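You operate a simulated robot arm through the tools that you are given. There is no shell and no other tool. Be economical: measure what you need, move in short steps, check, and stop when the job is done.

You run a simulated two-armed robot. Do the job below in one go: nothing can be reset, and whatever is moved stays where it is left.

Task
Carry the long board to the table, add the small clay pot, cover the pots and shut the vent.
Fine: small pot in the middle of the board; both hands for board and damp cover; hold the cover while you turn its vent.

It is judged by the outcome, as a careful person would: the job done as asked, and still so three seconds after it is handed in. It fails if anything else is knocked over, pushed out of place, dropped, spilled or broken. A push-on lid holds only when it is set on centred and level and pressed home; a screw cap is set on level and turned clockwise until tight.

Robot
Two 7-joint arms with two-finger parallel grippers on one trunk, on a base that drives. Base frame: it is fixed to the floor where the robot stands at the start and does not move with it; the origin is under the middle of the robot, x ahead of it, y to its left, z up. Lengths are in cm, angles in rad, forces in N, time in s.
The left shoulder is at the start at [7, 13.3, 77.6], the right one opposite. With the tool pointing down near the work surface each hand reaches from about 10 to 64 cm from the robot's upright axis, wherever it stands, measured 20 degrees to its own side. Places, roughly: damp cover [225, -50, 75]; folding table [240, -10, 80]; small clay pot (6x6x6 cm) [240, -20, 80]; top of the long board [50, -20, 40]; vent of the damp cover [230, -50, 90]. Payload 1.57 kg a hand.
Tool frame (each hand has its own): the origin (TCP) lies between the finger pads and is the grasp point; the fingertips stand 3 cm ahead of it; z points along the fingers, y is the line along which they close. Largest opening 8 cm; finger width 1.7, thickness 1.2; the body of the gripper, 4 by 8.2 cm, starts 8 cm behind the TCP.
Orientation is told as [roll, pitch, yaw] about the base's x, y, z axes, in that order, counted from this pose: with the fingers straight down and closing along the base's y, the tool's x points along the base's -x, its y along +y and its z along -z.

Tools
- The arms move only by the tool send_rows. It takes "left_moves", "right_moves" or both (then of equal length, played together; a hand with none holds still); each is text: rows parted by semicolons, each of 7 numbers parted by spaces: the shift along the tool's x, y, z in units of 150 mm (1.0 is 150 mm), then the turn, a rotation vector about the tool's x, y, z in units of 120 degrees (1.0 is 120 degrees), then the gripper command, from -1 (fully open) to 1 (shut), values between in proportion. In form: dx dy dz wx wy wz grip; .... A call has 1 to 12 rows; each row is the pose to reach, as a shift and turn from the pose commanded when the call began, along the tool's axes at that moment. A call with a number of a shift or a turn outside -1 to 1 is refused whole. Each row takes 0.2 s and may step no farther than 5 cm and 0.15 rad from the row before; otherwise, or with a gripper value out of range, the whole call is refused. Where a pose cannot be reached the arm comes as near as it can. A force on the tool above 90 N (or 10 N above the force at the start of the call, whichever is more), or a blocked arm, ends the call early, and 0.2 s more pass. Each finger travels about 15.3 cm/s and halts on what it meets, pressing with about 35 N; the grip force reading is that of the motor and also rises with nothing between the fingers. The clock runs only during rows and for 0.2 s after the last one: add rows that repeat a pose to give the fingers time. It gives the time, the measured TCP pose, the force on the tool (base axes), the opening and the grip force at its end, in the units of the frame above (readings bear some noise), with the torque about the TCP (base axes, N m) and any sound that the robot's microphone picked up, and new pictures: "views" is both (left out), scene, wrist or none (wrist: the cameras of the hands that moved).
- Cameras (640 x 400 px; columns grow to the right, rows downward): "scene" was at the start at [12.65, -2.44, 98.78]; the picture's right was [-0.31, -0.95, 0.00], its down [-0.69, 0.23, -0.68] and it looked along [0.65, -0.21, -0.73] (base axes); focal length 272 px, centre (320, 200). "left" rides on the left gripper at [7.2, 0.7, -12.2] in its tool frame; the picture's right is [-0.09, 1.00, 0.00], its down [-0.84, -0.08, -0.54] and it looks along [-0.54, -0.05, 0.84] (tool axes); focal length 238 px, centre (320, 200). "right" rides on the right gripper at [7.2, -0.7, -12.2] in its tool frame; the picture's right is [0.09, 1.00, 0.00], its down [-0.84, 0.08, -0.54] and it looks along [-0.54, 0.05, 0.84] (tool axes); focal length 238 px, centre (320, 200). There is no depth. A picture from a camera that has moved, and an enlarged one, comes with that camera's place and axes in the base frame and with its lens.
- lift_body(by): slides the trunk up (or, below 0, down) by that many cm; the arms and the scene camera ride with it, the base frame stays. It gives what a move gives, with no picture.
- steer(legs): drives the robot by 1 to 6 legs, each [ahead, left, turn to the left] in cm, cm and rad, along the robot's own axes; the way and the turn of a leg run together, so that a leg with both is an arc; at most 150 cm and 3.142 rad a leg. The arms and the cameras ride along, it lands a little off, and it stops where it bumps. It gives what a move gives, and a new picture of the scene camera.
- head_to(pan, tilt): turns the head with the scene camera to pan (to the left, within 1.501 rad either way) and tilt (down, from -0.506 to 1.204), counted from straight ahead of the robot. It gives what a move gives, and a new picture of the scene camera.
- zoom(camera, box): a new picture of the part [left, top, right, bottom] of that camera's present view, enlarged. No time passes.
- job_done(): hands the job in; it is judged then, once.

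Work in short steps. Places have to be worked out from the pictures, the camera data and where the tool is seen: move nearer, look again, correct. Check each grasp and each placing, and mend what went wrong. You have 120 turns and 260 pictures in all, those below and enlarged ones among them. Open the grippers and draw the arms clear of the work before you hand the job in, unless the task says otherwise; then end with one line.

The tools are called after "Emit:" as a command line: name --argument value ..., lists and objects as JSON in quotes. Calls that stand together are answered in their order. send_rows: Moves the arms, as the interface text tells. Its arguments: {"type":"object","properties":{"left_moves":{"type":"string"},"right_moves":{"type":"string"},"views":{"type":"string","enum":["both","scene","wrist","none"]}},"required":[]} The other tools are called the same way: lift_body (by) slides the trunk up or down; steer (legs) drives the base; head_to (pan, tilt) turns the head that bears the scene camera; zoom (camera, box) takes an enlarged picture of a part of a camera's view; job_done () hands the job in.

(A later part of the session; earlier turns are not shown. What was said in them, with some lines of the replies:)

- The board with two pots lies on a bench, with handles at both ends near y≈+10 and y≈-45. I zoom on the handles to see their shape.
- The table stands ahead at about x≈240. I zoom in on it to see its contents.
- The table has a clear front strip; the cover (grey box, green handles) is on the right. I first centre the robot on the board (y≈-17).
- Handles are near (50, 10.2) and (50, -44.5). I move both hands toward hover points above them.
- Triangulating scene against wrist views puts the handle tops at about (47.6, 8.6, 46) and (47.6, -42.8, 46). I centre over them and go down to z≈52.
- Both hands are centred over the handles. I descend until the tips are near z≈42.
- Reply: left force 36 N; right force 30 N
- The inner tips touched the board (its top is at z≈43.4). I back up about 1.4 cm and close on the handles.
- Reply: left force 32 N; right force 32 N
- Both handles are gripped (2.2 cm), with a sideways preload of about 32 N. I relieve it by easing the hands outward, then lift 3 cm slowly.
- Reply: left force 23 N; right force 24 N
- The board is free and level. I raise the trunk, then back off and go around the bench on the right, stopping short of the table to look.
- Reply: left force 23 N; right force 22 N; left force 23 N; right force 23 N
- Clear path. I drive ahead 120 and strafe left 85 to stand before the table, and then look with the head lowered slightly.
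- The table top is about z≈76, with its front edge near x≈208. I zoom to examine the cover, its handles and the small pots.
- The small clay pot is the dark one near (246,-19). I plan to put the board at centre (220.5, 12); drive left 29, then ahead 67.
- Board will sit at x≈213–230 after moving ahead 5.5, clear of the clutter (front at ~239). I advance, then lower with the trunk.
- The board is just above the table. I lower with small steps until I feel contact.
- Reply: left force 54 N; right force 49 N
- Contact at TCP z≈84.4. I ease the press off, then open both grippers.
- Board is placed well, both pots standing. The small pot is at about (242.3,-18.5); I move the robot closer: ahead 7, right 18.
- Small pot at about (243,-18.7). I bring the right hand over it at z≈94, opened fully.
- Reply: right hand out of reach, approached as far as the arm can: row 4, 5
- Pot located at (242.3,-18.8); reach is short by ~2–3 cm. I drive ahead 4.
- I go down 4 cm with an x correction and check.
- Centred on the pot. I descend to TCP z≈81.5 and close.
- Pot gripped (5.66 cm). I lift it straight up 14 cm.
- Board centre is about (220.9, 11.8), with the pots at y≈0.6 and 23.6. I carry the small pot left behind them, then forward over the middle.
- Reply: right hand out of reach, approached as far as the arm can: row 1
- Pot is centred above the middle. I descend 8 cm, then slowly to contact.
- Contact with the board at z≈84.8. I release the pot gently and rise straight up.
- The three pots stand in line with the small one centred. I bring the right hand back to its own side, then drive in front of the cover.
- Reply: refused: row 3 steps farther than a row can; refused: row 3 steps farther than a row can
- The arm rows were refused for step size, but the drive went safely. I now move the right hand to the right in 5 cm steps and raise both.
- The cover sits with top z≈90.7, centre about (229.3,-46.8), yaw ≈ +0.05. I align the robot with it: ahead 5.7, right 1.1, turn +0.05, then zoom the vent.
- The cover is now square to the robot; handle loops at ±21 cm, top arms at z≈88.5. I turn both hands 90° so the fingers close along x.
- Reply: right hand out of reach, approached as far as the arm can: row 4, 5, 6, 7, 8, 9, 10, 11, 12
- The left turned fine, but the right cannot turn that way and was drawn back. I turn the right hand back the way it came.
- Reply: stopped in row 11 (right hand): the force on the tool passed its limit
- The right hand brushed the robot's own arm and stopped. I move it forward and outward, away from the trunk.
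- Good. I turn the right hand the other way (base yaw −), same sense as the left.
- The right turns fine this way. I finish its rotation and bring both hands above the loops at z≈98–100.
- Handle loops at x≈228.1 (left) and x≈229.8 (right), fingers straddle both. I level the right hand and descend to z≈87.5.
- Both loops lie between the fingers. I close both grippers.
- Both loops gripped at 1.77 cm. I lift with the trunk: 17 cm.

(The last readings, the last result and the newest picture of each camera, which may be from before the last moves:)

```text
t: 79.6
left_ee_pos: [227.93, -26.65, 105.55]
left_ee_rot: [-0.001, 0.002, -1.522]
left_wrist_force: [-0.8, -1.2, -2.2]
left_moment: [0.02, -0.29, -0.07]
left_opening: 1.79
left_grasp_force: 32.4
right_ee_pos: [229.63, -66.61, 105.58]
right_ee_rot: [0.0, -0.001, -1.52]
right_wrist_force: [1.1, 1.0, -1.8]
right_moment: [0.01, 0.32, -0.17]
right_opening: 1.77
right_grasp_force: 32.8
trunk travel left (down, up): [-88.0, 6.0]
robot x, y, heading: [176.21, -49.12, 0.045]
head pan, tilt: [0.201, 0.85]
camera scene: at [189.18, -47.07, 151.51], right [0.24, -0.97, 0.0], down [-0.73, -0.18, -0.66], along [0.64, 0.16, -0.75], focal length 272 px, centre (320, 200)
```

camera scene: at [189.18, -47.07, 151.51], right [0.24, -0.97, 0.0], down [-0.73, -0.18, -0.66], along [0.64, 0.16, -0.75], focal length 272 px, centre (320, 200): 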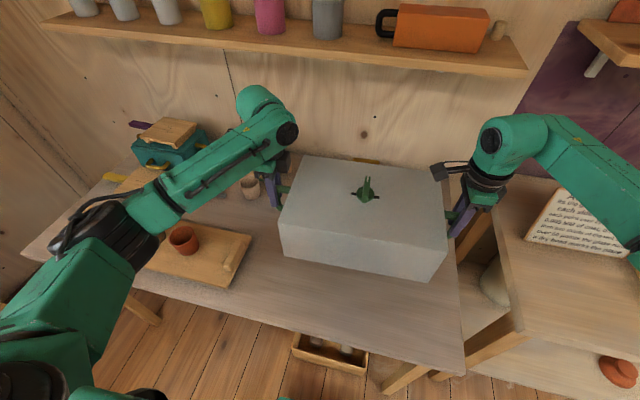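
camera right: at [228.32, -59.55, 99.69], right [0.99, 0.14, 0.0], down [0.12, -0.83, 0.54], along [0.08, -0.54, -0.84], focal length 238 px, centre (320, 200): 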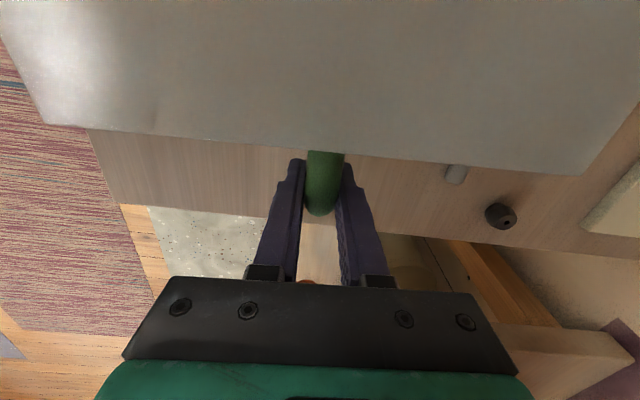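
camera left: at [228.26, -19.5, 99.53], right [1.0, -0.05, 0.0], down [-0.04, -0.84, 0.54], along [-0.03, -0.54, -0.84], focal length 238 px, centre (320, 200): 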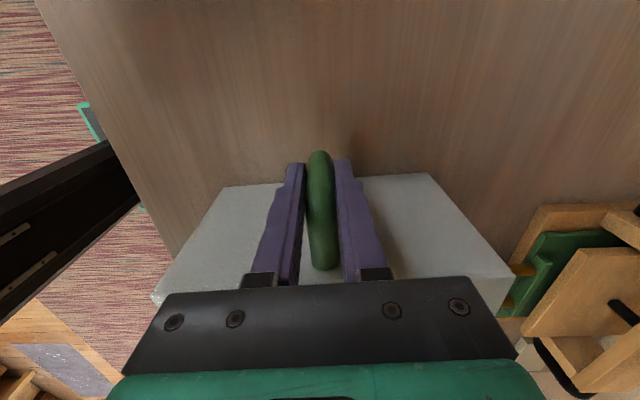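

The cover hangs level and is light. I back off 15, turn square, and strafe left 61 to face the board.

Emit:
steer --legs '[[-15, 0, 0], [0, 0, -0.047], [0, 61, 0]]'

Emit:
head_to --pan 0 --tilt 1.0

```text
t: 84.4
left_ee_pos: [214.36, 31.06, 105.53]
left_ee_rot: [-0.001, 0.001, -1.578]
left_wrist_force: [-0.9, -2.0, -1.0]
left_moment: [0.03, -0.28, -0.04]
left_opening: 1.75
left_grasp_force: 32.6
right_ee_pos: [213.81, -8.96, 105.5]
right_ee_rot: [0.002, 0.0, -1.572]
right_wrist_force: [0.0, 1.9, -1.0]
right_moment: [-0.02, 0.33, -0.14]
right_opening: 1.78
right_grasp_force: 32.8
trunk travel left (down, up): [-88.0, 6.0]
robot x, y, heading: [161.38, 11.04, -0.006]
head pan, tilt: [0.201, 0.85]
camera scene: at [174.52, 12.68, 151.51], right [0.19, -0.98, 0.0], down [-0.74, -0.14, -0.66], along [0.65, 0.13, -0.75], focal length 272 px, centre (320, 200)
```

scene: 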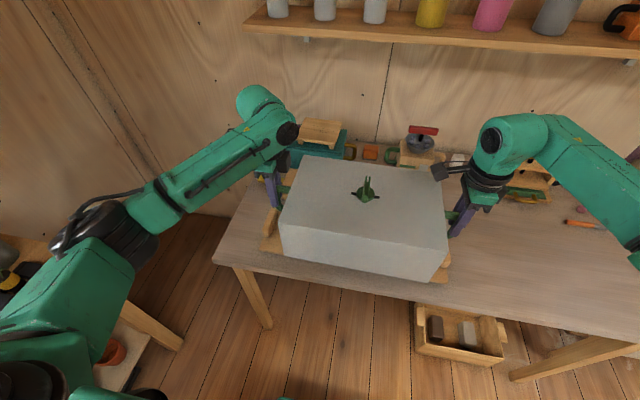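

```text
t: 85.2
left_ee_pos: [214.33, 31.29, 105.36]
left_ee_rot: [-0.002, 0.0, -1.577]
left_wrist_force: [-0.1, 0.0, -1.2]
left_moment: [0.12, -0.31, -0.05]
left_opening: 1.78
left_grasp_force: 32.3
right_ee_pos: [213.78, -8.85, 105.64]
right_ee_rot: [0.002, -0.001, -1.571]
right_wrist_force: [0.6, -0.2, -1.8]
right_moment: [0.02, 0.29, -0.19]
right_opening: 1.78
right_grasp_force: 32.3
trunk travel left (down, up): [-88.0, 6.0]
robot x, y, heading: [161.7, 11.56, -0.008]
head pan, tilt: [0.0, 1.0]
camera scene: at [173.82, 11.29, 150.4], right [-0.01, -1.0, 0.0], down [-0.84, 0.0, -0.54], along [0.54, 0.0, -0.84], focal length 272 px, centre (320, 200)
```

scene: 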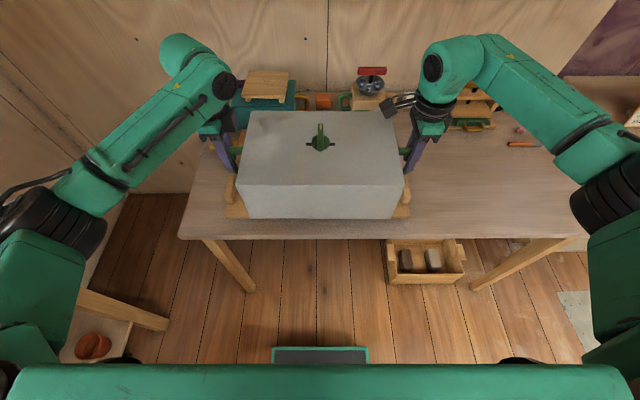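

Hands' midpoint is (214.05,11.2). The pots' middle is about (220.4,11.75), so I drive ahead 6.4 and left 0.6.

Emit:
steer --legs '[[6.4, 0.65, 0.006]]'

```text
t: 86.2
left_ee_pos: [219.92, 32.05, 105.78]
left_ee_rot: [0.005, 0.002, -1.572]
left_wrist_force: [-1.6, -0.1, -0.8]
left_moment: [0.06, -0.31, -0.02]
left_opening: 1.79
left_grasp_force: 32.5
right_ee_pos: [219.68, -7.98, 105.86]
right_ee_rot: [0.009, 0.0, -1.569]
right_wrist_force: [-0.3, -0.2, -1.7]
right_moment: [0.06, 0.22, -0.16]
right_opening: 1.77
right_grasp_force: 32.7
trunk travel left (down, up): [-88.0, 6.0]
robot x, y, heading: [168.11, 11.87, 0.002]
head pan, tilt: [0.0, 1.0]
camera scene: at [179.2, 11.85, 150.49], right [0.0, -1.0, 0.0], down [-0.84, 0.0, -0.55], along [0.55, 0.0, -0.84], focal length 272 px, centre (320, 200)
```

scene: 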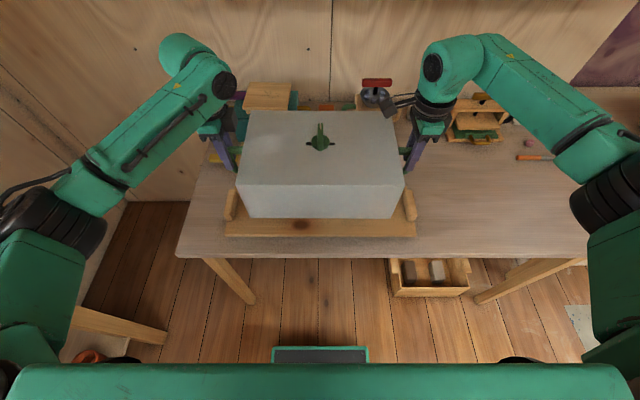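

Nearly there. I zoom in to compare cover and board edges precisely.

Emit:
zoom --camera "scene" --box '[215, 95, 425, 245]'

```text
2.67 times, centred on (320, 170) of scene
camera zoom: at [179.2, 11.85, 150.49], right [0.0, -1.0, 0.0], down [-0.84, 0.0, -0.55], along [0.55, 0.0, -0.84], focal length 726 px, centre (320, 280)
```

zoom: 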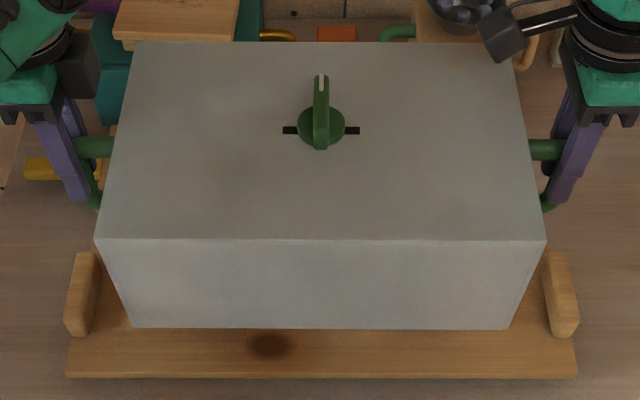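

Cover and board centres agree within 1–2 mm. I nudge forward 0.4 cm and lower by 11 cm, then check.

Emit:
send_rows --left_moves "0 0.015 0 0 0 0 1; 0 0.028 0 0 0 0 1" --right_moves "0 0.015 0 0 0 0 1; 0 0.028 0 0 0 0 1" --views "none"

Emit:
lift_body --by -5

Emit:
zoom --camera "scene" --box '[215, 95, 425, 245]'

```text
t: 86.8
left_ee_pos: [220.59, 32.09, 105.68]
left_ee_rot: [0.001, 0.003, -1.572]
left_wrist_force: [-1.4, -0.5, -1.6]
left_moment: [0.23, -0.36, 0.09]
left_opening: 1.76
left_grasp_force: 32.3
right_ee_pos: [220.4, -7.91, 105.67]
right_ee_rot: [0.004, 0.0, -1.567]
right_wrist_force: [-0.5, 1.6, -1.0]
right_moment: [0.04, 0.31, -0.12]
right_opening: 1.76
right_grasp_force: 32.3
trunk travel left (down, up): [-88.0, 6.0]
robot x, y, heading: [167.87, 12.03, -0.001]
head pan, tilt: [0.0, 1.0]
```

```text
t: 87.7
left_ee_pos: [220.98, 32.02, 100.45]
left_ee_rot: [-0.002, 0.003, -1.571]
left_wrist_force: [-0.5, -1.2, -2.3]
left_moment: [0.2, -0.25, -0.11]
left_opening: 1.75
left_grasp_force: 32.9
right_ee_pos: [220.86, -7.95, 100.52]
right_ee_rot: [0.002, -0.001, -1.567]
right_wrist_force: [0.1, 1.4, -1.6]
right_moment: [0.06, 0.29, -0.14]
right_opening: 1.76
right_grasp_force: 32.8
trunk travel left (down, up): [-83.0, 11.0]
robot x, y, heading: [167.97, 12.21, -0.001]
head pan, tilt: [0.0, 1.0]
```

```text
2.67 times, centred on (320, 170) of scene
camera zoom: at [180.17, 11.97, 145.4], right [0.0, -1.0, 0.0], down [-0.84, 0.0, -0.54], along [0.54, 0.0, -0.84], focal length 726 px, centre (320, 280)
```

zoom: 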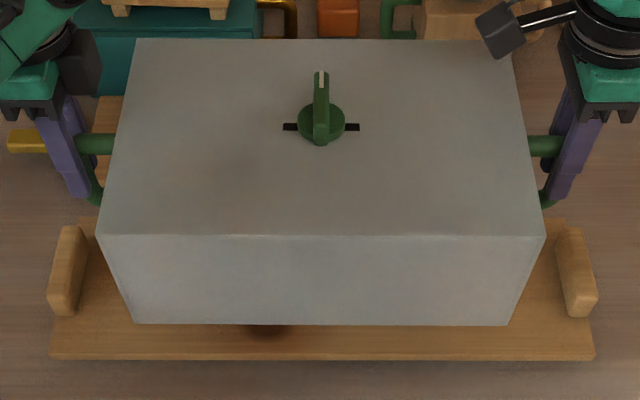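

Alignment still within 2 mm. I lower 8 more.

Emit:
lift_body --by -4

Emit:
lift_body --by -4

Emit:
zoom --camera "scene" --box '[215, 95, 425, 245]'

```text
t: 88.5
left_ee_pos: [220.89, 32.07, 96.56]
left_ee_rot: [0.0, 0.001, -1.57]
left_wrist_force: [0.1, -1.1, -1.8]
left_moment: [0.2, -0.26, -0.04]
left_opening: 1.77
left_grasp_force: 32.4
right_ee_pos: [220.66, -7.85, 96.51]
right_ee_rot: [0.002, 0.0, -1.568]
right_wrist_force: [0.7, 1.8, -0.1]
right_moment: [0.06, 0.26, -0.14]
right_opening: 1.78
right_grasp_force: 31.8
trunk travel left (down, up): [-79.0, 15.0]
robot x, y, heading: [168.04, 11.75, 0.0]
head pan, tilt: [0.0, 1.0]
```

```text
t: 89.3
left_ee_pos: [220.87, 32.16, 92.45]
left_ee_rot: [0.001, 0.001, -1.569]
left_wrist_force: [-0.7, -1.7, -3.1]
left_moment: [0.12, -0.32, -0.05]
left_opening: 1.74
left_grasp_force: 32.1
right_ee_pos: [220.64, -7.98, 92.63]
right_ee_rot: [0.003, -0.002, -1.568]
right_wrist_force: [1.0, 1.4, -1.0]
right_moment: [0.11, 0.25, -0.14]
right_opening: 1.76
right_grasp_force: 32.1
trunk travel left (down, up): [-75.0, 19.0]
robot x, y, heading: [167.96, 12.23, 0.002]
head pan, tilt: [0.0, 1.0]
```

```text
2.67 times, centred on (320, 170) of scene
camera zoom: at [180.1, 11.96, 137.4], right [0.0, -1.0, 0.0], down [-0.84, 0.0, -0.54], along [0.54, 0.0, -0.84], focal length 726 px, centre (320, 280)
```

zoom: 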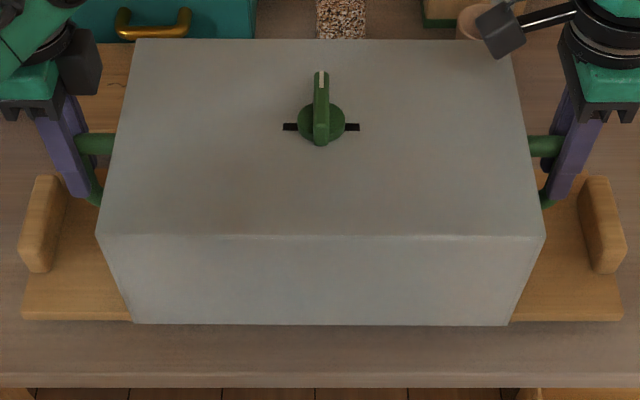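

No contact with the pots. I lower the last ~2 cm with the arms until the cover touches the board.

Emit:
send_rows --left_moves "0 0 0.035 0 0 0 1; 0 0 0.07 0 0 0 1; 0 0 0.105 0 0 0 1; 0 0 0.13 0 0 0 1; 0 0 0.15 0 0 0 1; 0 0 0.15 0 0 0 1" --right_moves "0 0 0.035 0 0 0 1; 0 0 0.07 0 0 0 1; 0 0 0.105 0 0 0 1; 0 0 0.13 0 0 0 1; 0 0 0.15 0 0 0 1; 0 0 0.15 0 0 0 1"

```text
t: 90.7
left_ee_pos: [220.72, 32.13, 90.45]
left_ee_rot: [0.006, -0.001, -1.572]
left_wrist_force: [3.4, 0.9, 25.9]
left_moment: [-0.02, 0.57, -0.01]
left_opening: 1.73
left_grasp_force: 32.8
right_ee_pos: [220.47, -7.85, 90.74]
right_ee_rot: [0.005, 0.0, -1.567]
right_wrist_force: [8.4, -2.2, 26.7]
right_moment: [0.11, 1.36, -0.41]
right_opening: 1.82
right_grasp_force: 33.4
trunk travel left (down, up): [-75.0, 19.0]
robot x, y, heading: [168.28, 11.84, 0.001]
head pan, tilt: [0.0, 1.0]
camera scene: at [179.69, 11.94, 137.5], right [0.0, -1.0, 0.0], down [-0.84, 0.0, -0.54], along [0.54, 0.0, -0.84], focal length 272 px, centre (320, 200)
camera right: at [219.57, -0.78, 102.74], right [1.0, 0.1, 0.01], down [0.08, -0.84, 0.54], along [0.06, -0.54, -0.84], focal length 238 px, centre (320, 200)
camera left: at [221.32, 39.24, 102.62], right [1.0, -0.09, 0.0], down [-0.08, -0.84, 0.54], along [-0.05, -0.54, -0.84], focal length 238 px, centre (320, 200)
```

scene: 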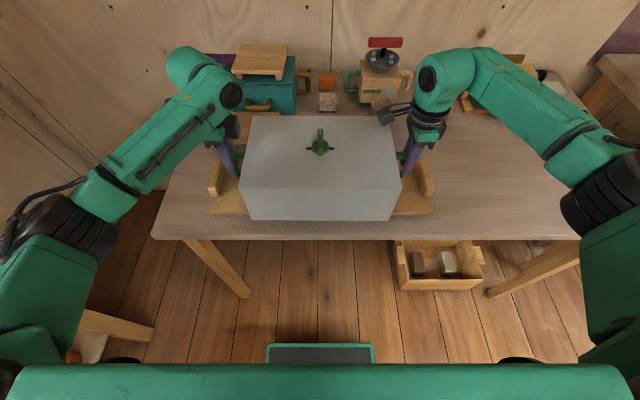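
right: 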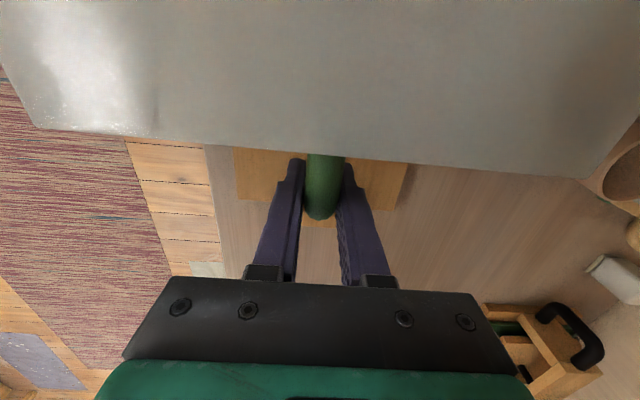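
left: 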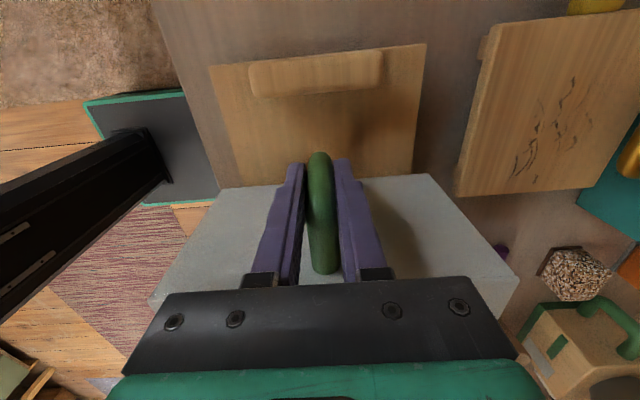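

The cover is seated at the expected height on the board. I keep the left hand on its handle (press eased), release the right and raise it.

Emit:
send_rows --left_moves "0 0 -0.01 0 0 0 1; 0 0 -0.02 0 0 0 1; 0 0 -0.02 0 0 0 1; 0 0 -0.02 0 0 0 1; 0 0 -0.02 0 0 0 1; 0 0 -0.02 0 0 0 1; 0 0 -0.02 0 0 0 1; 0 0 -0.02 0 0 0 1" --right_moves "0 0 -0.01 0 0 0 1; 0 0 -0.02 0 0 0 0.5; 0 0 -0.02 0 0 0 -0.5; 0 0 -0.02 0 0 0 -0.8; 0 0 -0.1 0 0 0 -0.8; 0 0 -0.4 0 0 0 -0.8; 0 0 -0.7 0 0 0 -0.8; 0 0 -1 0 0 0 -0.8" --views "scene"

```text
t: 92.5
left_ee_pos: [220.86, 32.08, 90.51]
left_ee_rot: [-0.001, -0.001, -1.572]
left_wrist_force: [-2.5, 0.1, 2.2]
left_moment: [0.4, -0.03, -0.09]
left_opening: 1.77
left_grasp_force: 32.7
right_ee_pos: [220.52, -7.88, 105.48]
right_ee_rot: [0.0, -0.002, -1.568]
right_wrist_force: [-0.5, 0.2, 1.0]
right_moment: [0.01, -0.01, -0.01]
right_opening: 7.17
right_grasp_force: 0.1
trunk travel left (down, up): [-75.0, 19.0]
robot x, y, heading: [167.89, 11.88, 0.008]
head pan, tilt: [0.0, 1.0]
camera scene: at [179.95, 11.97, 137.41], right [0.0, -1.0, 0.0], down [-0.84, 0.0, -0.54], along [0.54, 0.0, -0.84], focal length 272 px, centre (320, 200)
```

scene: 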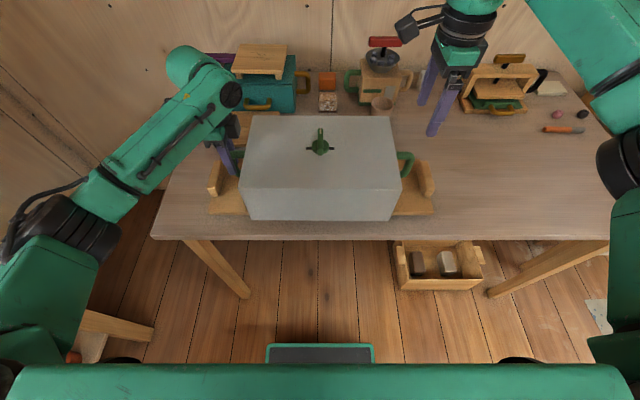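

I turn the right hand back to yaw 0 while bringing it toward the vent.

Emit:
send_rows --right_moves "0.07 0 0 0 0 -0.0625 -0.8; 0.14 0 0 0 0 -0.125 -0.8; 0.21 0 0 0 0 -0.1875 -0.8; 0.28 0 0 0 0 -0.25 -0.8; 0.35 0 0 0 0 -0.3125 -0.8; 0.42 0 0 0 0 -0.375 -0.8; 0.49 0 0 0 0 -0.4375 -0.8; 0.56 0 0 0 0 -0.5 -0.8; 0.63 0 0 0 0 -0.5625 -0.8; 0.7 0 0 0 0 -0.625 -0.8; 0.77 0 0 0 0 -0.6875 -0.8; 0.84 0 0 0 0 -0.75 -0.8"

```text
t: 95.1
left_ee_pos: [220.94, 32.11, 90.57]
left_ee_rot: [0.001, -0.001, -1.57]
left_wrist_force: [-0.7, 0.3, -1.8]
left_moment: [0.15, -0.11, -0.11]
left_opening: 1.75
left_grasp_force: 32.8
right_ee_pos: [220.43, 4.61, 105.29]
right_ee_rot: [-0.002, -0.002, 0.005]
right_wrist_force: [-0.7, -0.3, -0.6]
right_moment: [-0.04, -0.04, 0.02]
right_opening: 7.17
right_grasp_force: 0.0
trunk travel left (down, up): [-75.0, 19.0]
robot x, y, heading: [167.96, 11.77, -0.007]
head pan, tilt: [0.0, 1.0]
camera scene: at [180.1, 11.98, 137.41], right [0.0, -1.0, 0.0], down [-0.84, 0.0, -0.54], along [0.54, 0.0, -0.84], focal length 272 px, centre (320, 200)
camera right: at [213.26, 3.95, 117.41], right [-0.1, 1.0, 0.0], down [0.84, 0.08, 0.54], along [0.54, 0.05, -0.84], focal length 238 px, centre (320, 200)
```

scene: 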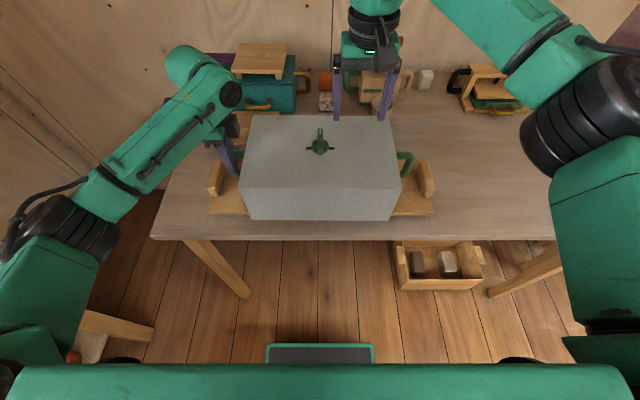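
right: 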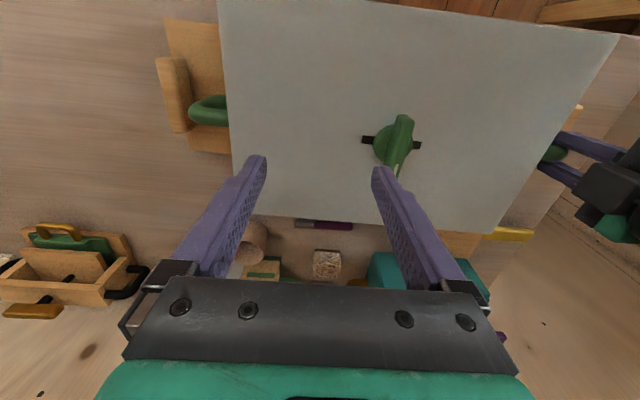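

Emit:
zoom --camera "right" --box '[340, 95, 450, 185]'

Emit:
zoom --camera "scene" --box '[290, 115, 350, 165]'

```text
4.44 times, centred on (395, 140) of right
camera zoom: at [213.26, 3.95, 117.41], right [-0.1, 1.0, 0.0], down [0.84, 0.08, 0.54], along [0.54, 0.05, -0.84], focal length 1059 px, centre (-13, 467)
```

zoom: 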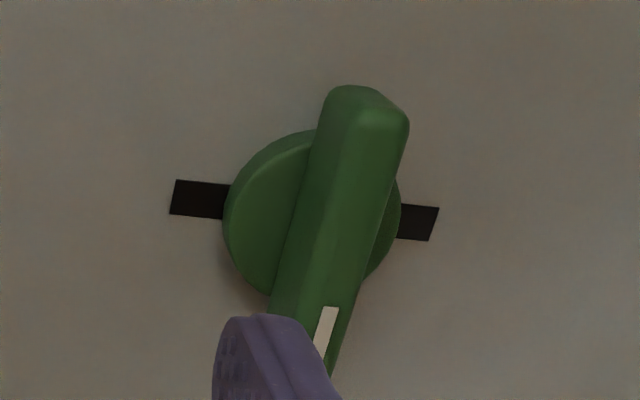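

```text
8.00 times, centred on (320, 140) of scene
camera zoom: at [180.1, 11.98, 137.41], right [0.0, -1.0, 0.0], down [-0.84, 0.0, -0.54], along [0.54, 0.0, -0.84], focal length 2177 px, centre (320, 680)
```

zoom: 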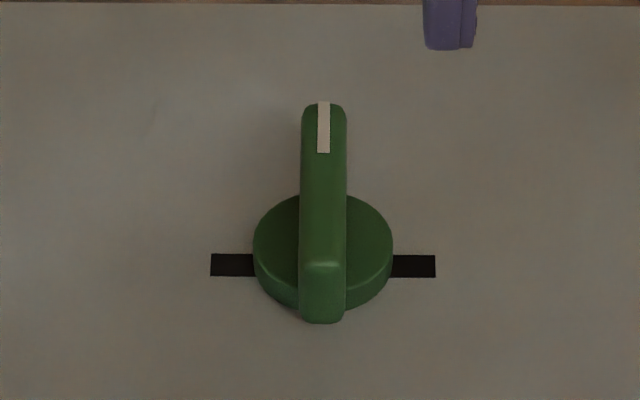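

The knob is a bar on a disc, thickness ≈1.2 cm, axis near (220.6, 11.85), currently across the slot (open). I move above it with the fingers partly open.

Emit:
send_rows --right_moves "0 0.16 0 0 0 0 -0.4; 0 0.32 0.05 0 0 0 -0.2; -0.01 0.483 0.15 0 0 0 0; -0.01 0.483 0.27 0 0 0 0"

Emit:
zoom --camera "right" --box '[260, 100, 380, 220]'

```text
t: 96.1
left_ee_pos: [220.96, 32.0, 90.54]
left_ee_rot: [0.0, 0.0, -1.571]
left_wrist_force: [0.4, 0.3, -1.3]
left_moment: [-0.08, -0.15, -0.01]
left_opening: 1.79
left_grasp_force: 32.8
right_ee_pos: [220.68, 11.99, 101.19]
right_ee_rot: [-0.001, -0.005, 0.003]
right_wrist_force: [0.3, 0.4, 0.9]
right_moment: [0.03, -0.01, 0.0]
right_opening: 4.0
right_grasp_force: 0.1
trunk travel left (down, up): [-75.0, 19.0]
robot x, y, heading: [168.44, 11.7, 0.002]
head pan, tilt: [0.0, 1.0]
camera scene: at [180.11, 11.93, 137.41], right [0.0, -1.0, 0.0], down [-0.84, 0.0, -0.54], along [0.54, 0.0, -0.84], focal length 272 px, centre (320, 200)
camera right: at [213.4, 11.22, 113.32], right [-0.1, 1.0, 0.0], down [0.83, 0.08, 0.54], along [0.54, 0.05, -0.84], focal length 238 px, centre (320, 200)
```

scene: 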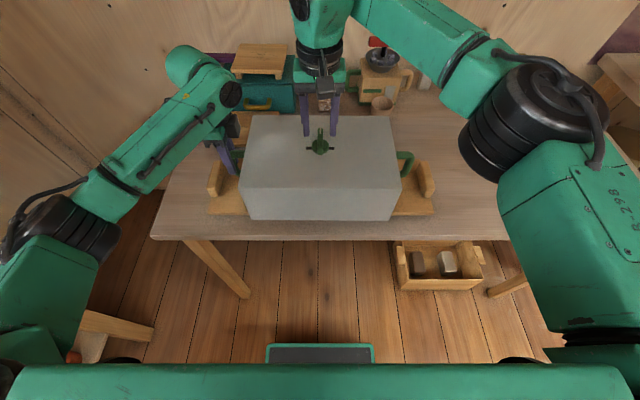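
right: 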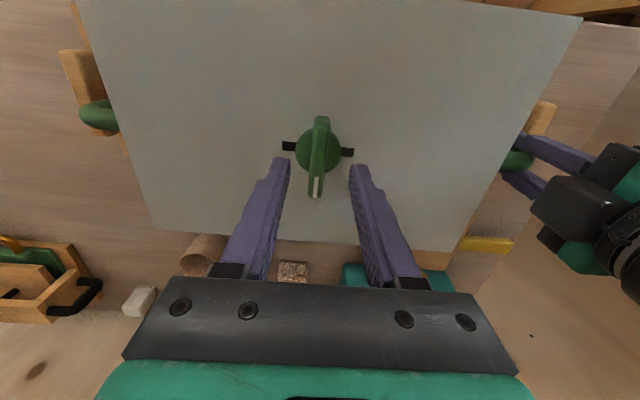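

```text
3.33 times, centred on (320, 160) of right
camera zoom: at [213.4, 11.22, 113.32], right [-0.1, 1.0, 0.0], down [0.83, 0.08, 0.54], along [0.54, 0.05, -0.84], focal length 794 px, centre (320, 333)
```

zoom: 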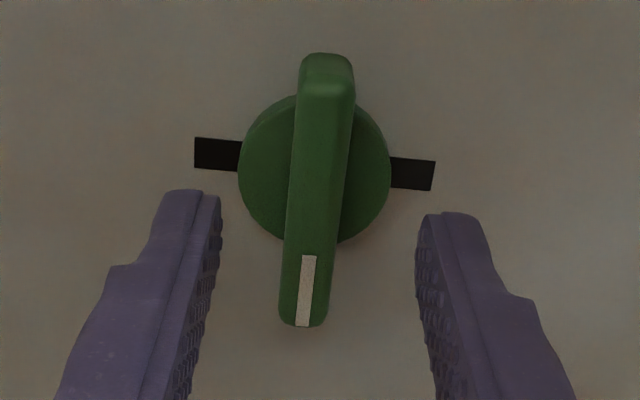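

Knob axis ≈ (220.45, 11.75). I correct by 2 mm and descend gently so the tips straddle the bar.

Emit:
send_rows --right_moves "0.013 -0.014 0.06 0 0 0 0; 0.013 -0.014 0.12 0 0 0 0; 0.013 -0.014 0.16 0 0 0 0; 0.013 -0.014 0.19 0 0 0 0; 0.013 -0.014 0.21 0 0 0 0" --views "wrist"

```text
t: 97.3
left_ee_pos: [220.98, 32.09, 90.53]
left_ee_rot: [0.001, 0.001, -1.571]
left_wrist_force: [-0.7, -0.2, -1.2]
left_moment: [-0.07, -0.13, -0.06]
left_opening: 1.75
left_grasp_force: 32.7
right_ee_pos: [220.54, 11.69, 98.16]
right_ee_rot: [0.001, -0.001, 0.003]
right_wrist_force: [-0.1, -0.2, 0.5]
right_moment: [0.01, 0.03, 0.01]
right_opening: 3.97
right_grasp_force: 0.1
trunk travel left (down, up): [-75.0, 19.0]
robot x, y, heading: [168.18, 12.22, -0.0]
head pan, tilt: [0.0, 1.0]
camera right: at [213.18, 11.0, 110.2], right [-0.1, 1.0, 0.0], down [0.84, 0.08, 0.54], along [0.54, 0.05, -0.84], focal length 238 px, centre (320, 200)
```

right: 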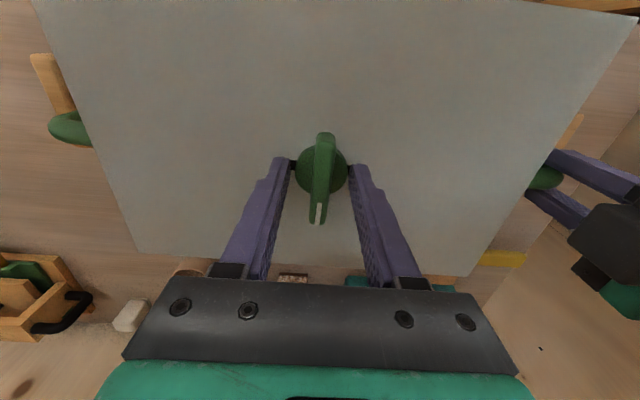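

Tips straddle the knob. I close on it.

Emit:
send_rows --right_moves "0 0 0 0 0 0 0.3; 0 0 0 0 0 0 0.6; 0 0 0 0 0 0 1; 0 0 0 0 0 0 1" --views "wrist"

```text
t: 98.3
left_ee_pos: [221.01, 32.08, 90.56]
left_ee_rot: [-0.001, 0.0, -1.572]
left_wrist_force: [-1.6, -5.8, 0.4]
left_moment: [0.68, -0.14, 0.01]
left_opening: 1.8
left_grasp_force: 32.5
right_ee_pos: [220.57, 11.78, 98.16]
right_ee_rot: [0.0, -0.003, 0.006]
right_wrist_force: [1.6, 8.2, 0.0]
right_moment: [0.07, 0.01, -0.19]
right_opening: 1.18
right_grasp_force: 29.0
trunk travel left (down, up): [-75.0, 19.0]
robot x, y, heading: [168.1, 11.8, 0.004]
head pan, tilt: [0.0, 1.0]
camera right: at [213.18, 11.03, 110.22], right [-0.1, 1.0, 0.0], down [0.84, 0.08, 0.54], along [0.54, 0.05, -0.84], focal length 238 px, centre (320, 200)
```

right: 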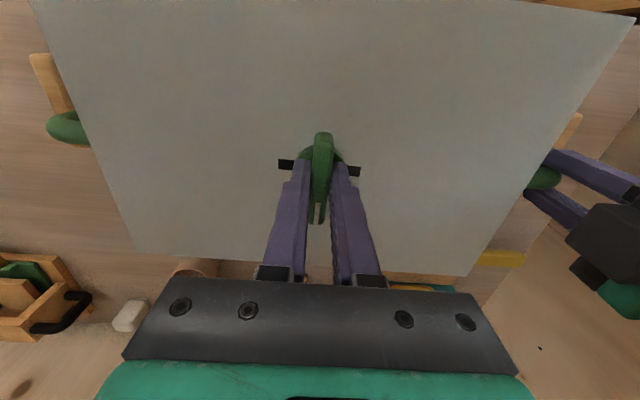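

Bar gripped (1.18 cm). I turn clockwise a little (0.39 rad) and check the torque.

Emit:
send_rows --right_moves "0 0 0 0 0 0.0625 1; 0 0 0 0 0 0.125 1; 0 0 0 0 0 0.1875 1" --views "wrist"

```text
t: 99.1
left_ee_pos: [220.97, 31.92, 90.43]
left_ee_rot: [0.001, -0.002, -1.572]
left_wrist_force: [-0.9, -15.7, 1.9]
left_moment: [0.85, 0.02, -0.07]
left_opening: 1.76
left_grasp_force: 32.3
right_ee_pos: [220.53, 11.72, 98.06]
right_ee_rot: [0.002, -0.002, -0.388]
right_wrist_force: [-0.6, 16.2, -1.4]
right_moment: [0.14, -0.06, 0.04]
right_opening: 1.16
right_grasp_force: 28.6
trunk travel left (down, up): [-75.0, 19.0]
robot x, y, heading: [167.87, 12.14, 0.002]
head pan, tilt: [0.0, 1.0]
camera right: at [213.46, 13.87, 110.23], right [0.29, 0.96, 0.0], down [0.8, -0.25, 0.54], along [0.52, -0.16, -0.84], focal length 238 px, centre (320, 200)
```

right: 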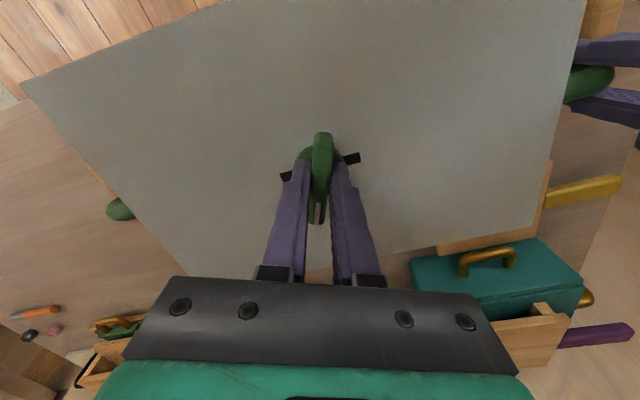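

The knob turns freely clockwise. I continue to 90° total, shifting 1.5 mm left to ease the side force.

Emit:
send_rows --right_moves "0.004 0.009 0 0 0 0.0625 1; 0.004 0.009 0 0 0 0.125 1; 0.004 0.009 0 0 0 0.1875 1; 0.004 0.009 0 0 0 0.25 1; 0.004 0.009 0 0 0 0.3125 1; 0.004 0.009 0 0 0 0.375 1; 0.004 0.009 0 0 0 0.4375 1; 0.004 0.009 0 0 0 0.5 1; 0.004 0.009 0 0 0 0.565 1; 0.004 0.009 0 0 0 0.565 1"

```text
t: 101.3
left_ee_pos: [220.96, 31.97, 90.54]
left_ee_rot: [0.0, 0.0, -1.571]
left_wrist_force: [-1.5, -24.5, 4.5]
left_moment: [-0.26, -0.31, -0.11]
left_opening: 1.74
left_grasp_force: 32.7
right_ee_pos: [220.5, 11.95, 98.27]
right_ee_rot: [0.004, 0.0, -1.573]
right_wrist_force: [2.2, 22.6, -3.2]
right_moment: [0.41, 0.06, -0.03]
right_opening: 1.15
right_grasp_force: 28.5
trunk travel left (down, up): [-75.0, 19.0]
robot x, y, heading: [168.3, 12.04, -0.001]
head pan, tilt: [0.0, 1.0]
camera scene: at [180.11, 11.96, 137.41], right [0.0, -1.0, 0.0], down [-0.84, 0.0, -0.54], along [0.54, 0.0, -0.84], focal length 272 px, centre (320, 200)
camera right: at [219.73, 19.05, 110.25], right [1.0, 0.09, 0.0], down [0.07, -0.84, 0.54], along [0.05, -0.54, -0.84], focal length 238 px, centre (320, 200)
```

scene: 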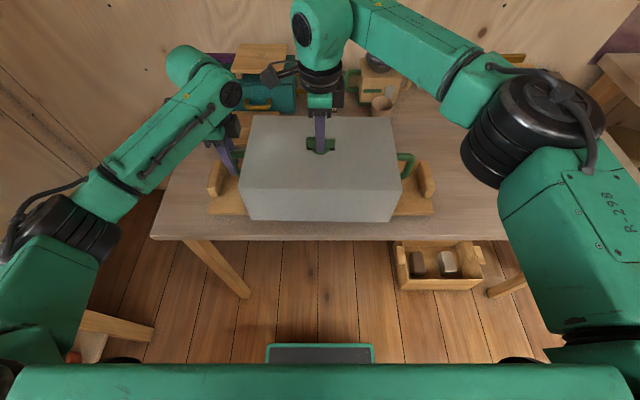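
right: 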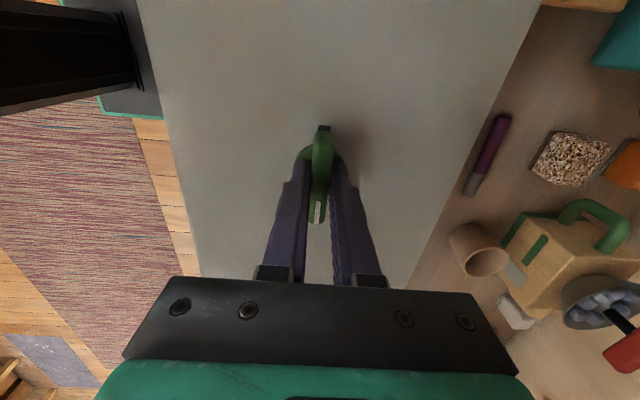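

The bar now lies along the slot after 90°. I probe slightly further to feel for an end stop.

Emit:
send_rows --right_moves "0 0 0 0 0 0.03 1; 0 0 0 0 0 0.05 1; 0 0 0 0 0 0.05 1" --views "wrist"

```text
t: 102.1
left_ee_pos: [220.87, 32.04, 90.63]
left_ee_rot: [-0.001, 0.001, -1.57]
left_wrist_force: [2.5, -21.7, 2.5]
left_moment: [-0.07, -0.14, -0.1]
left_opening: 1.78
left_grasp_force: 32.5
right_ee_pos: [220.36, 11.95, 98.13]
right_ee_rot: [0.001, -0.001, -1.678]
right_wrist_force: [-1.4, 20.4, 0.7]
right_moment: [0.26, 0.11, 0.53]
right_opening: 1.26
right_grasp_force: 30.3
trunk travel left (down, up): [-75.0, 19.0]
robot x, y, heading: [168.49, 11.87, 0.005]
head pan, tilt: [0.0, 1.0]
camera right: at [220.42, 19.06, 110.26], right [1.0, -0.01, 0.0], down [-0.01, -0.84, 0.54], along [-0.01, -0.54, -0.84], focal length 238 px, centre (320, 200)
```

right: 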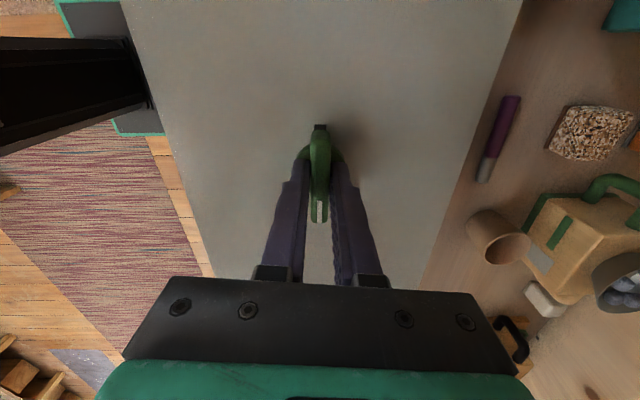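

Torque rose to 0.53 N m, so the end stop is at 90°: the vent is shut. I ease back, open, and raise the right hand while the left still holds.

Emit:
send_rows --right_moves "0.01 0 0 0 0 -0.03 1; 0.01 0 0 0 0 -0.05 1; 0.01 0 0 0 0 -0.05 0.5; 0.01 0 0 0 0 -0.05 0; 0.01 0 0 0 0 -0.05 0; 0.01 0 -0.15 0 0 -0.05 0; 0.01 0 -0.45 0 0 -0.05 0; 0.01 0 -0.7 0 0 -0.05 0"

Emit:
zoom --camera "right" --box '[250, 60, 410, 200]'

```text
t: 103.9
left_ee_pos: [220.83, 32.05, 90.53]
left_ee_rot: [-0.002, 0.0, -1.57]
left_wrist_force: [1.0, -0.7, -1.4]
left_moment: [0.62, -0.05, 0.0]
left_opening: 1.78
left_grasp_force: 32.4
right_ee_pos: [220.48, 12.02, 108.61]
right_ee_rot: [0.0, -0.002, -1.573]
right_wrist_force: [0.0, -0.2, 0.6]
right_moment: [0.03, -0.04, -0.01]
right_opening: 3.98
right_grasp_force: 0.1
trunk travel left (down, up): [-75.0, 19.0]
robot x, y, heading: [167.69, 11.9, 0.003]
head pan, tilt: [0.0, 1.0]
camera scene: at [180.06, 12.0, 137.4], right [0.0, -1.0, 0.0], down [-0.84, 0.0, -0.54], along [0.54, 0.0, -0.84], focal length 272 px, centre (320, 200)
camera right: at [219.67, 19.14, 120.73], right [1.0, 0.09, 0.0], down [0.08, -0.84, 0.54], along [0.05, -0.54, -0.84], focal length 238 px, centre (320, 200)
```

scene: 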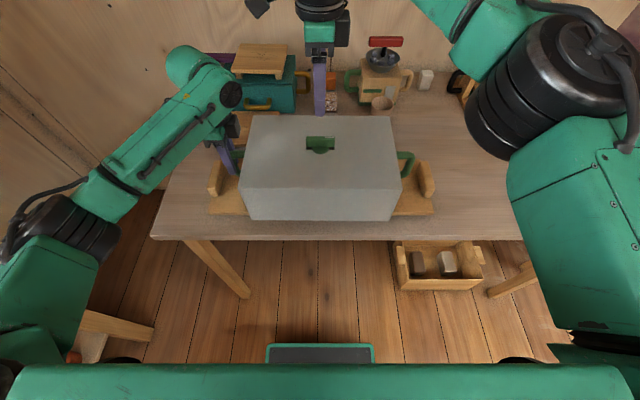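
right: 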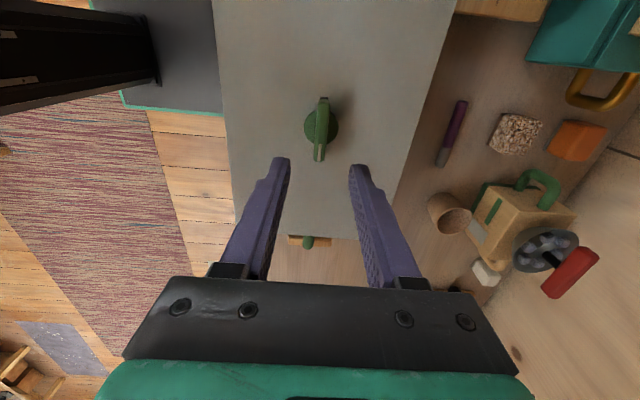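

```text
2.86 times, centred on (330, 130) of right
camera zoom: at [219.67, 19.14, 120.73], right [1.0, 0.09, 0.0], down [0.08, -0.84, 0.54], along [0.05, -0.54, -0.84], focal length 681 px, centre (291, 400)
```

zoom: 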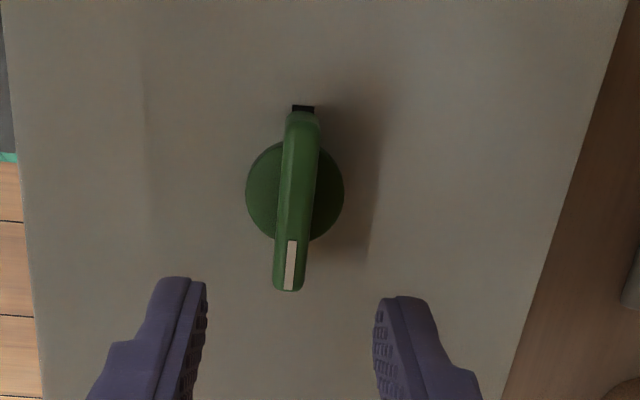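

The bar covers the slot: the vent is shut. I release the left hand and raise it straight up.

Emit:
send_rows --left_moves "0 0 0 0 0 0 0.5; 0 0 0 0 0 0 -0.4; 0 0 0 0 0 0 -0.8; 0 0 0 0 0 0 -0.8; 0 0 -0.15 0 0 0 -0.8; 0 0 -0.45 0 0 0 -0.8; 0 0 -0.75 0 0 0 -0.8; 0 0 -1 0 0 0 -0.8" --right_moves "0 0 0 0 0 0 -0.5; 0 0 0 0 0 0 -0.8; 0 0 0 0 0 0 -0.8; 0 0 0 0 0 0 -0.8; 0 0 0 0 0 0 -0.8; 0 0 0 0 0 0 -0.8; 0 0 0 0 0 0 -0.8; 0 0 0 0 0 0 -0.8" --views "scene"

Emit:
steer --legs '[[-35, 0, 0]]'

Emit:
head_to --pan 0 --tilt 0.6

```text
t: 105.7
left_ee_pos: [220.75, 32.03, 105.51]
left_ee_rot: [-0.003, 0.003, -1.572]
left_wrist_force: [0.6, -0.4, 0.1]
left_moment: [-0.01, 0.0, 0.02]
left_opening: 7.2
left_grasp_force: 0.1
right_ee_pos: [220.5, 12.0, 108.58]
right_ee_rot: [0.003, -0.002, -1.574]
right_wrist_force: [0.5, 0.4, -0.5]
right_moment: [-0.03, -0.04, 0.01]
right_opening: 7.22
right_grasp_force: 0.1
trunk travel left (down, up): [-75.0, 19.0]
robot x, y, heading: [167.87, 12.17, -0.001]
head pan, tilt: [0.0, 1.0]
camera scene: at [180.0, 11.95, 137.41], right [0.0, -1.0, 0.0], down [-0.84, 0.0, -0.54], along [0.54, 0.0, -0.84], focal length 272 px, centre (320, 200)
```

scene: 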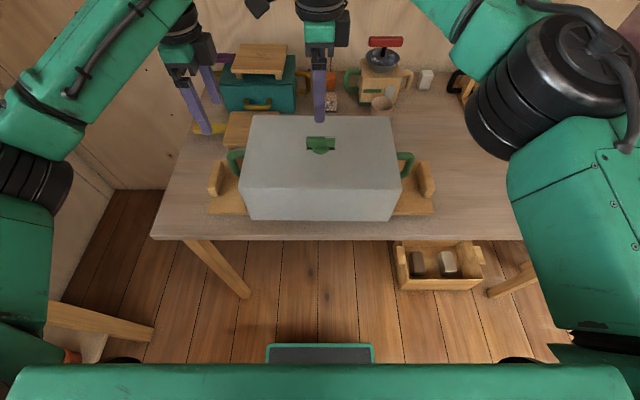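

```text
t: 108.0
left_ee_pos: [186.0, 32.02, 105.34]
left_ee_rot: [-0.001, 0.002, -1.57]
left_wrist_force: [-0.7, 1.0, 0.4]
left_moment: [0.01, 0.04, 0.02]
left_opening: 7.19
left_grasp_force: 0.0
right_ee_pos: [185.41, 12.0, 108.48]
right_ee_rot: [0.001, -0.001, -1.573]
right_wrist_force: [-0.3, -0.1, 0.2]
right_moment: [0.0, 0.03, 0.0]
right_opening: 7.21
right_grasp_force: 0.0
trunk travel left (down, up): [-75.0, 19.0]
robot x, y, heading: [132.76, 11.86, -0.005]
head pan, tilt: [0.0, 1.0]
camera scene: at [145.13, 11.97, 137.39], right [0.0, -1.0, 0.0], down [-0.84, 0.0, -0.54], along [0.54, 0.0, -0.84], focal length 272 px, centre (320, 200)
```

scene: 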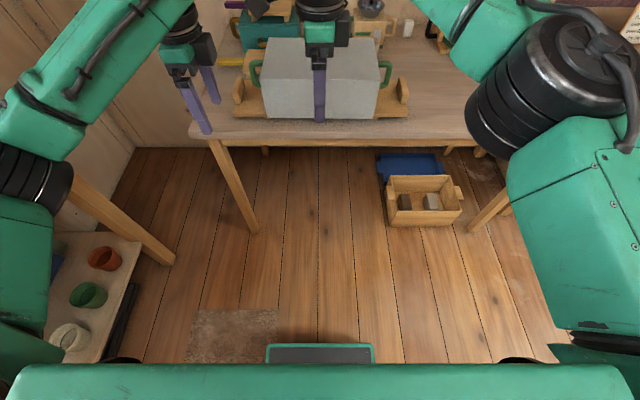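

```text
t: 108.9
left_ee_pos: [185.9, 32.1, 105.6]
left_ee_rot: [-0.001, 0.003, -1.571]
left_wrist_force: [-0.7, -0.2, -0.5]
left_moment: [0.01, -0.02, -0.02]
left_opening: 7.2
left_grasp_force: 0.2
right_ee_pos: [185.41, 11.98, 108.49]
right_ee_rot: [0.002, -0.002, -1.574]
right_wrist_force: [0.4, 0.3, 0.2]
right_moment: [0.0, -0.01, -0.03]
right_opening: 7.2
right_grasp_force: 0.1
trunk travel left (down, up): [-75.0, 19.0]
robot x, y, heading: [132.95, 11.7, -0.001]
head pan, tilt: [0.0, 0.6]
camera scene: at [146.85, 11.96, 140.6], right [0.0, -1.0, 0.0], down [-0.57, 0.0, -0.82], along [0.82, 0.0, -0.57], focal length 272 px, centre (320, 200)
```

scene: 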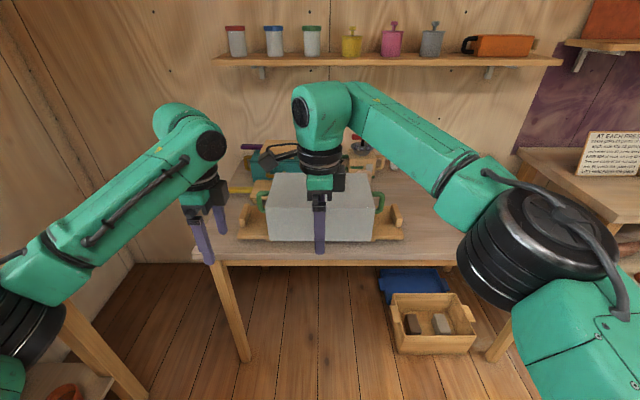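

Cover sits level on the board with the vent shut, the arms are clear and nothing else has moved. I hand it in.

Emit:
job_done

```text
The job is handed in.
```

The long board is on the table with the small clay pot in the middle. The cover sits level over all three pots, its vent is turned fully shut to its stop, and both arms are clear.
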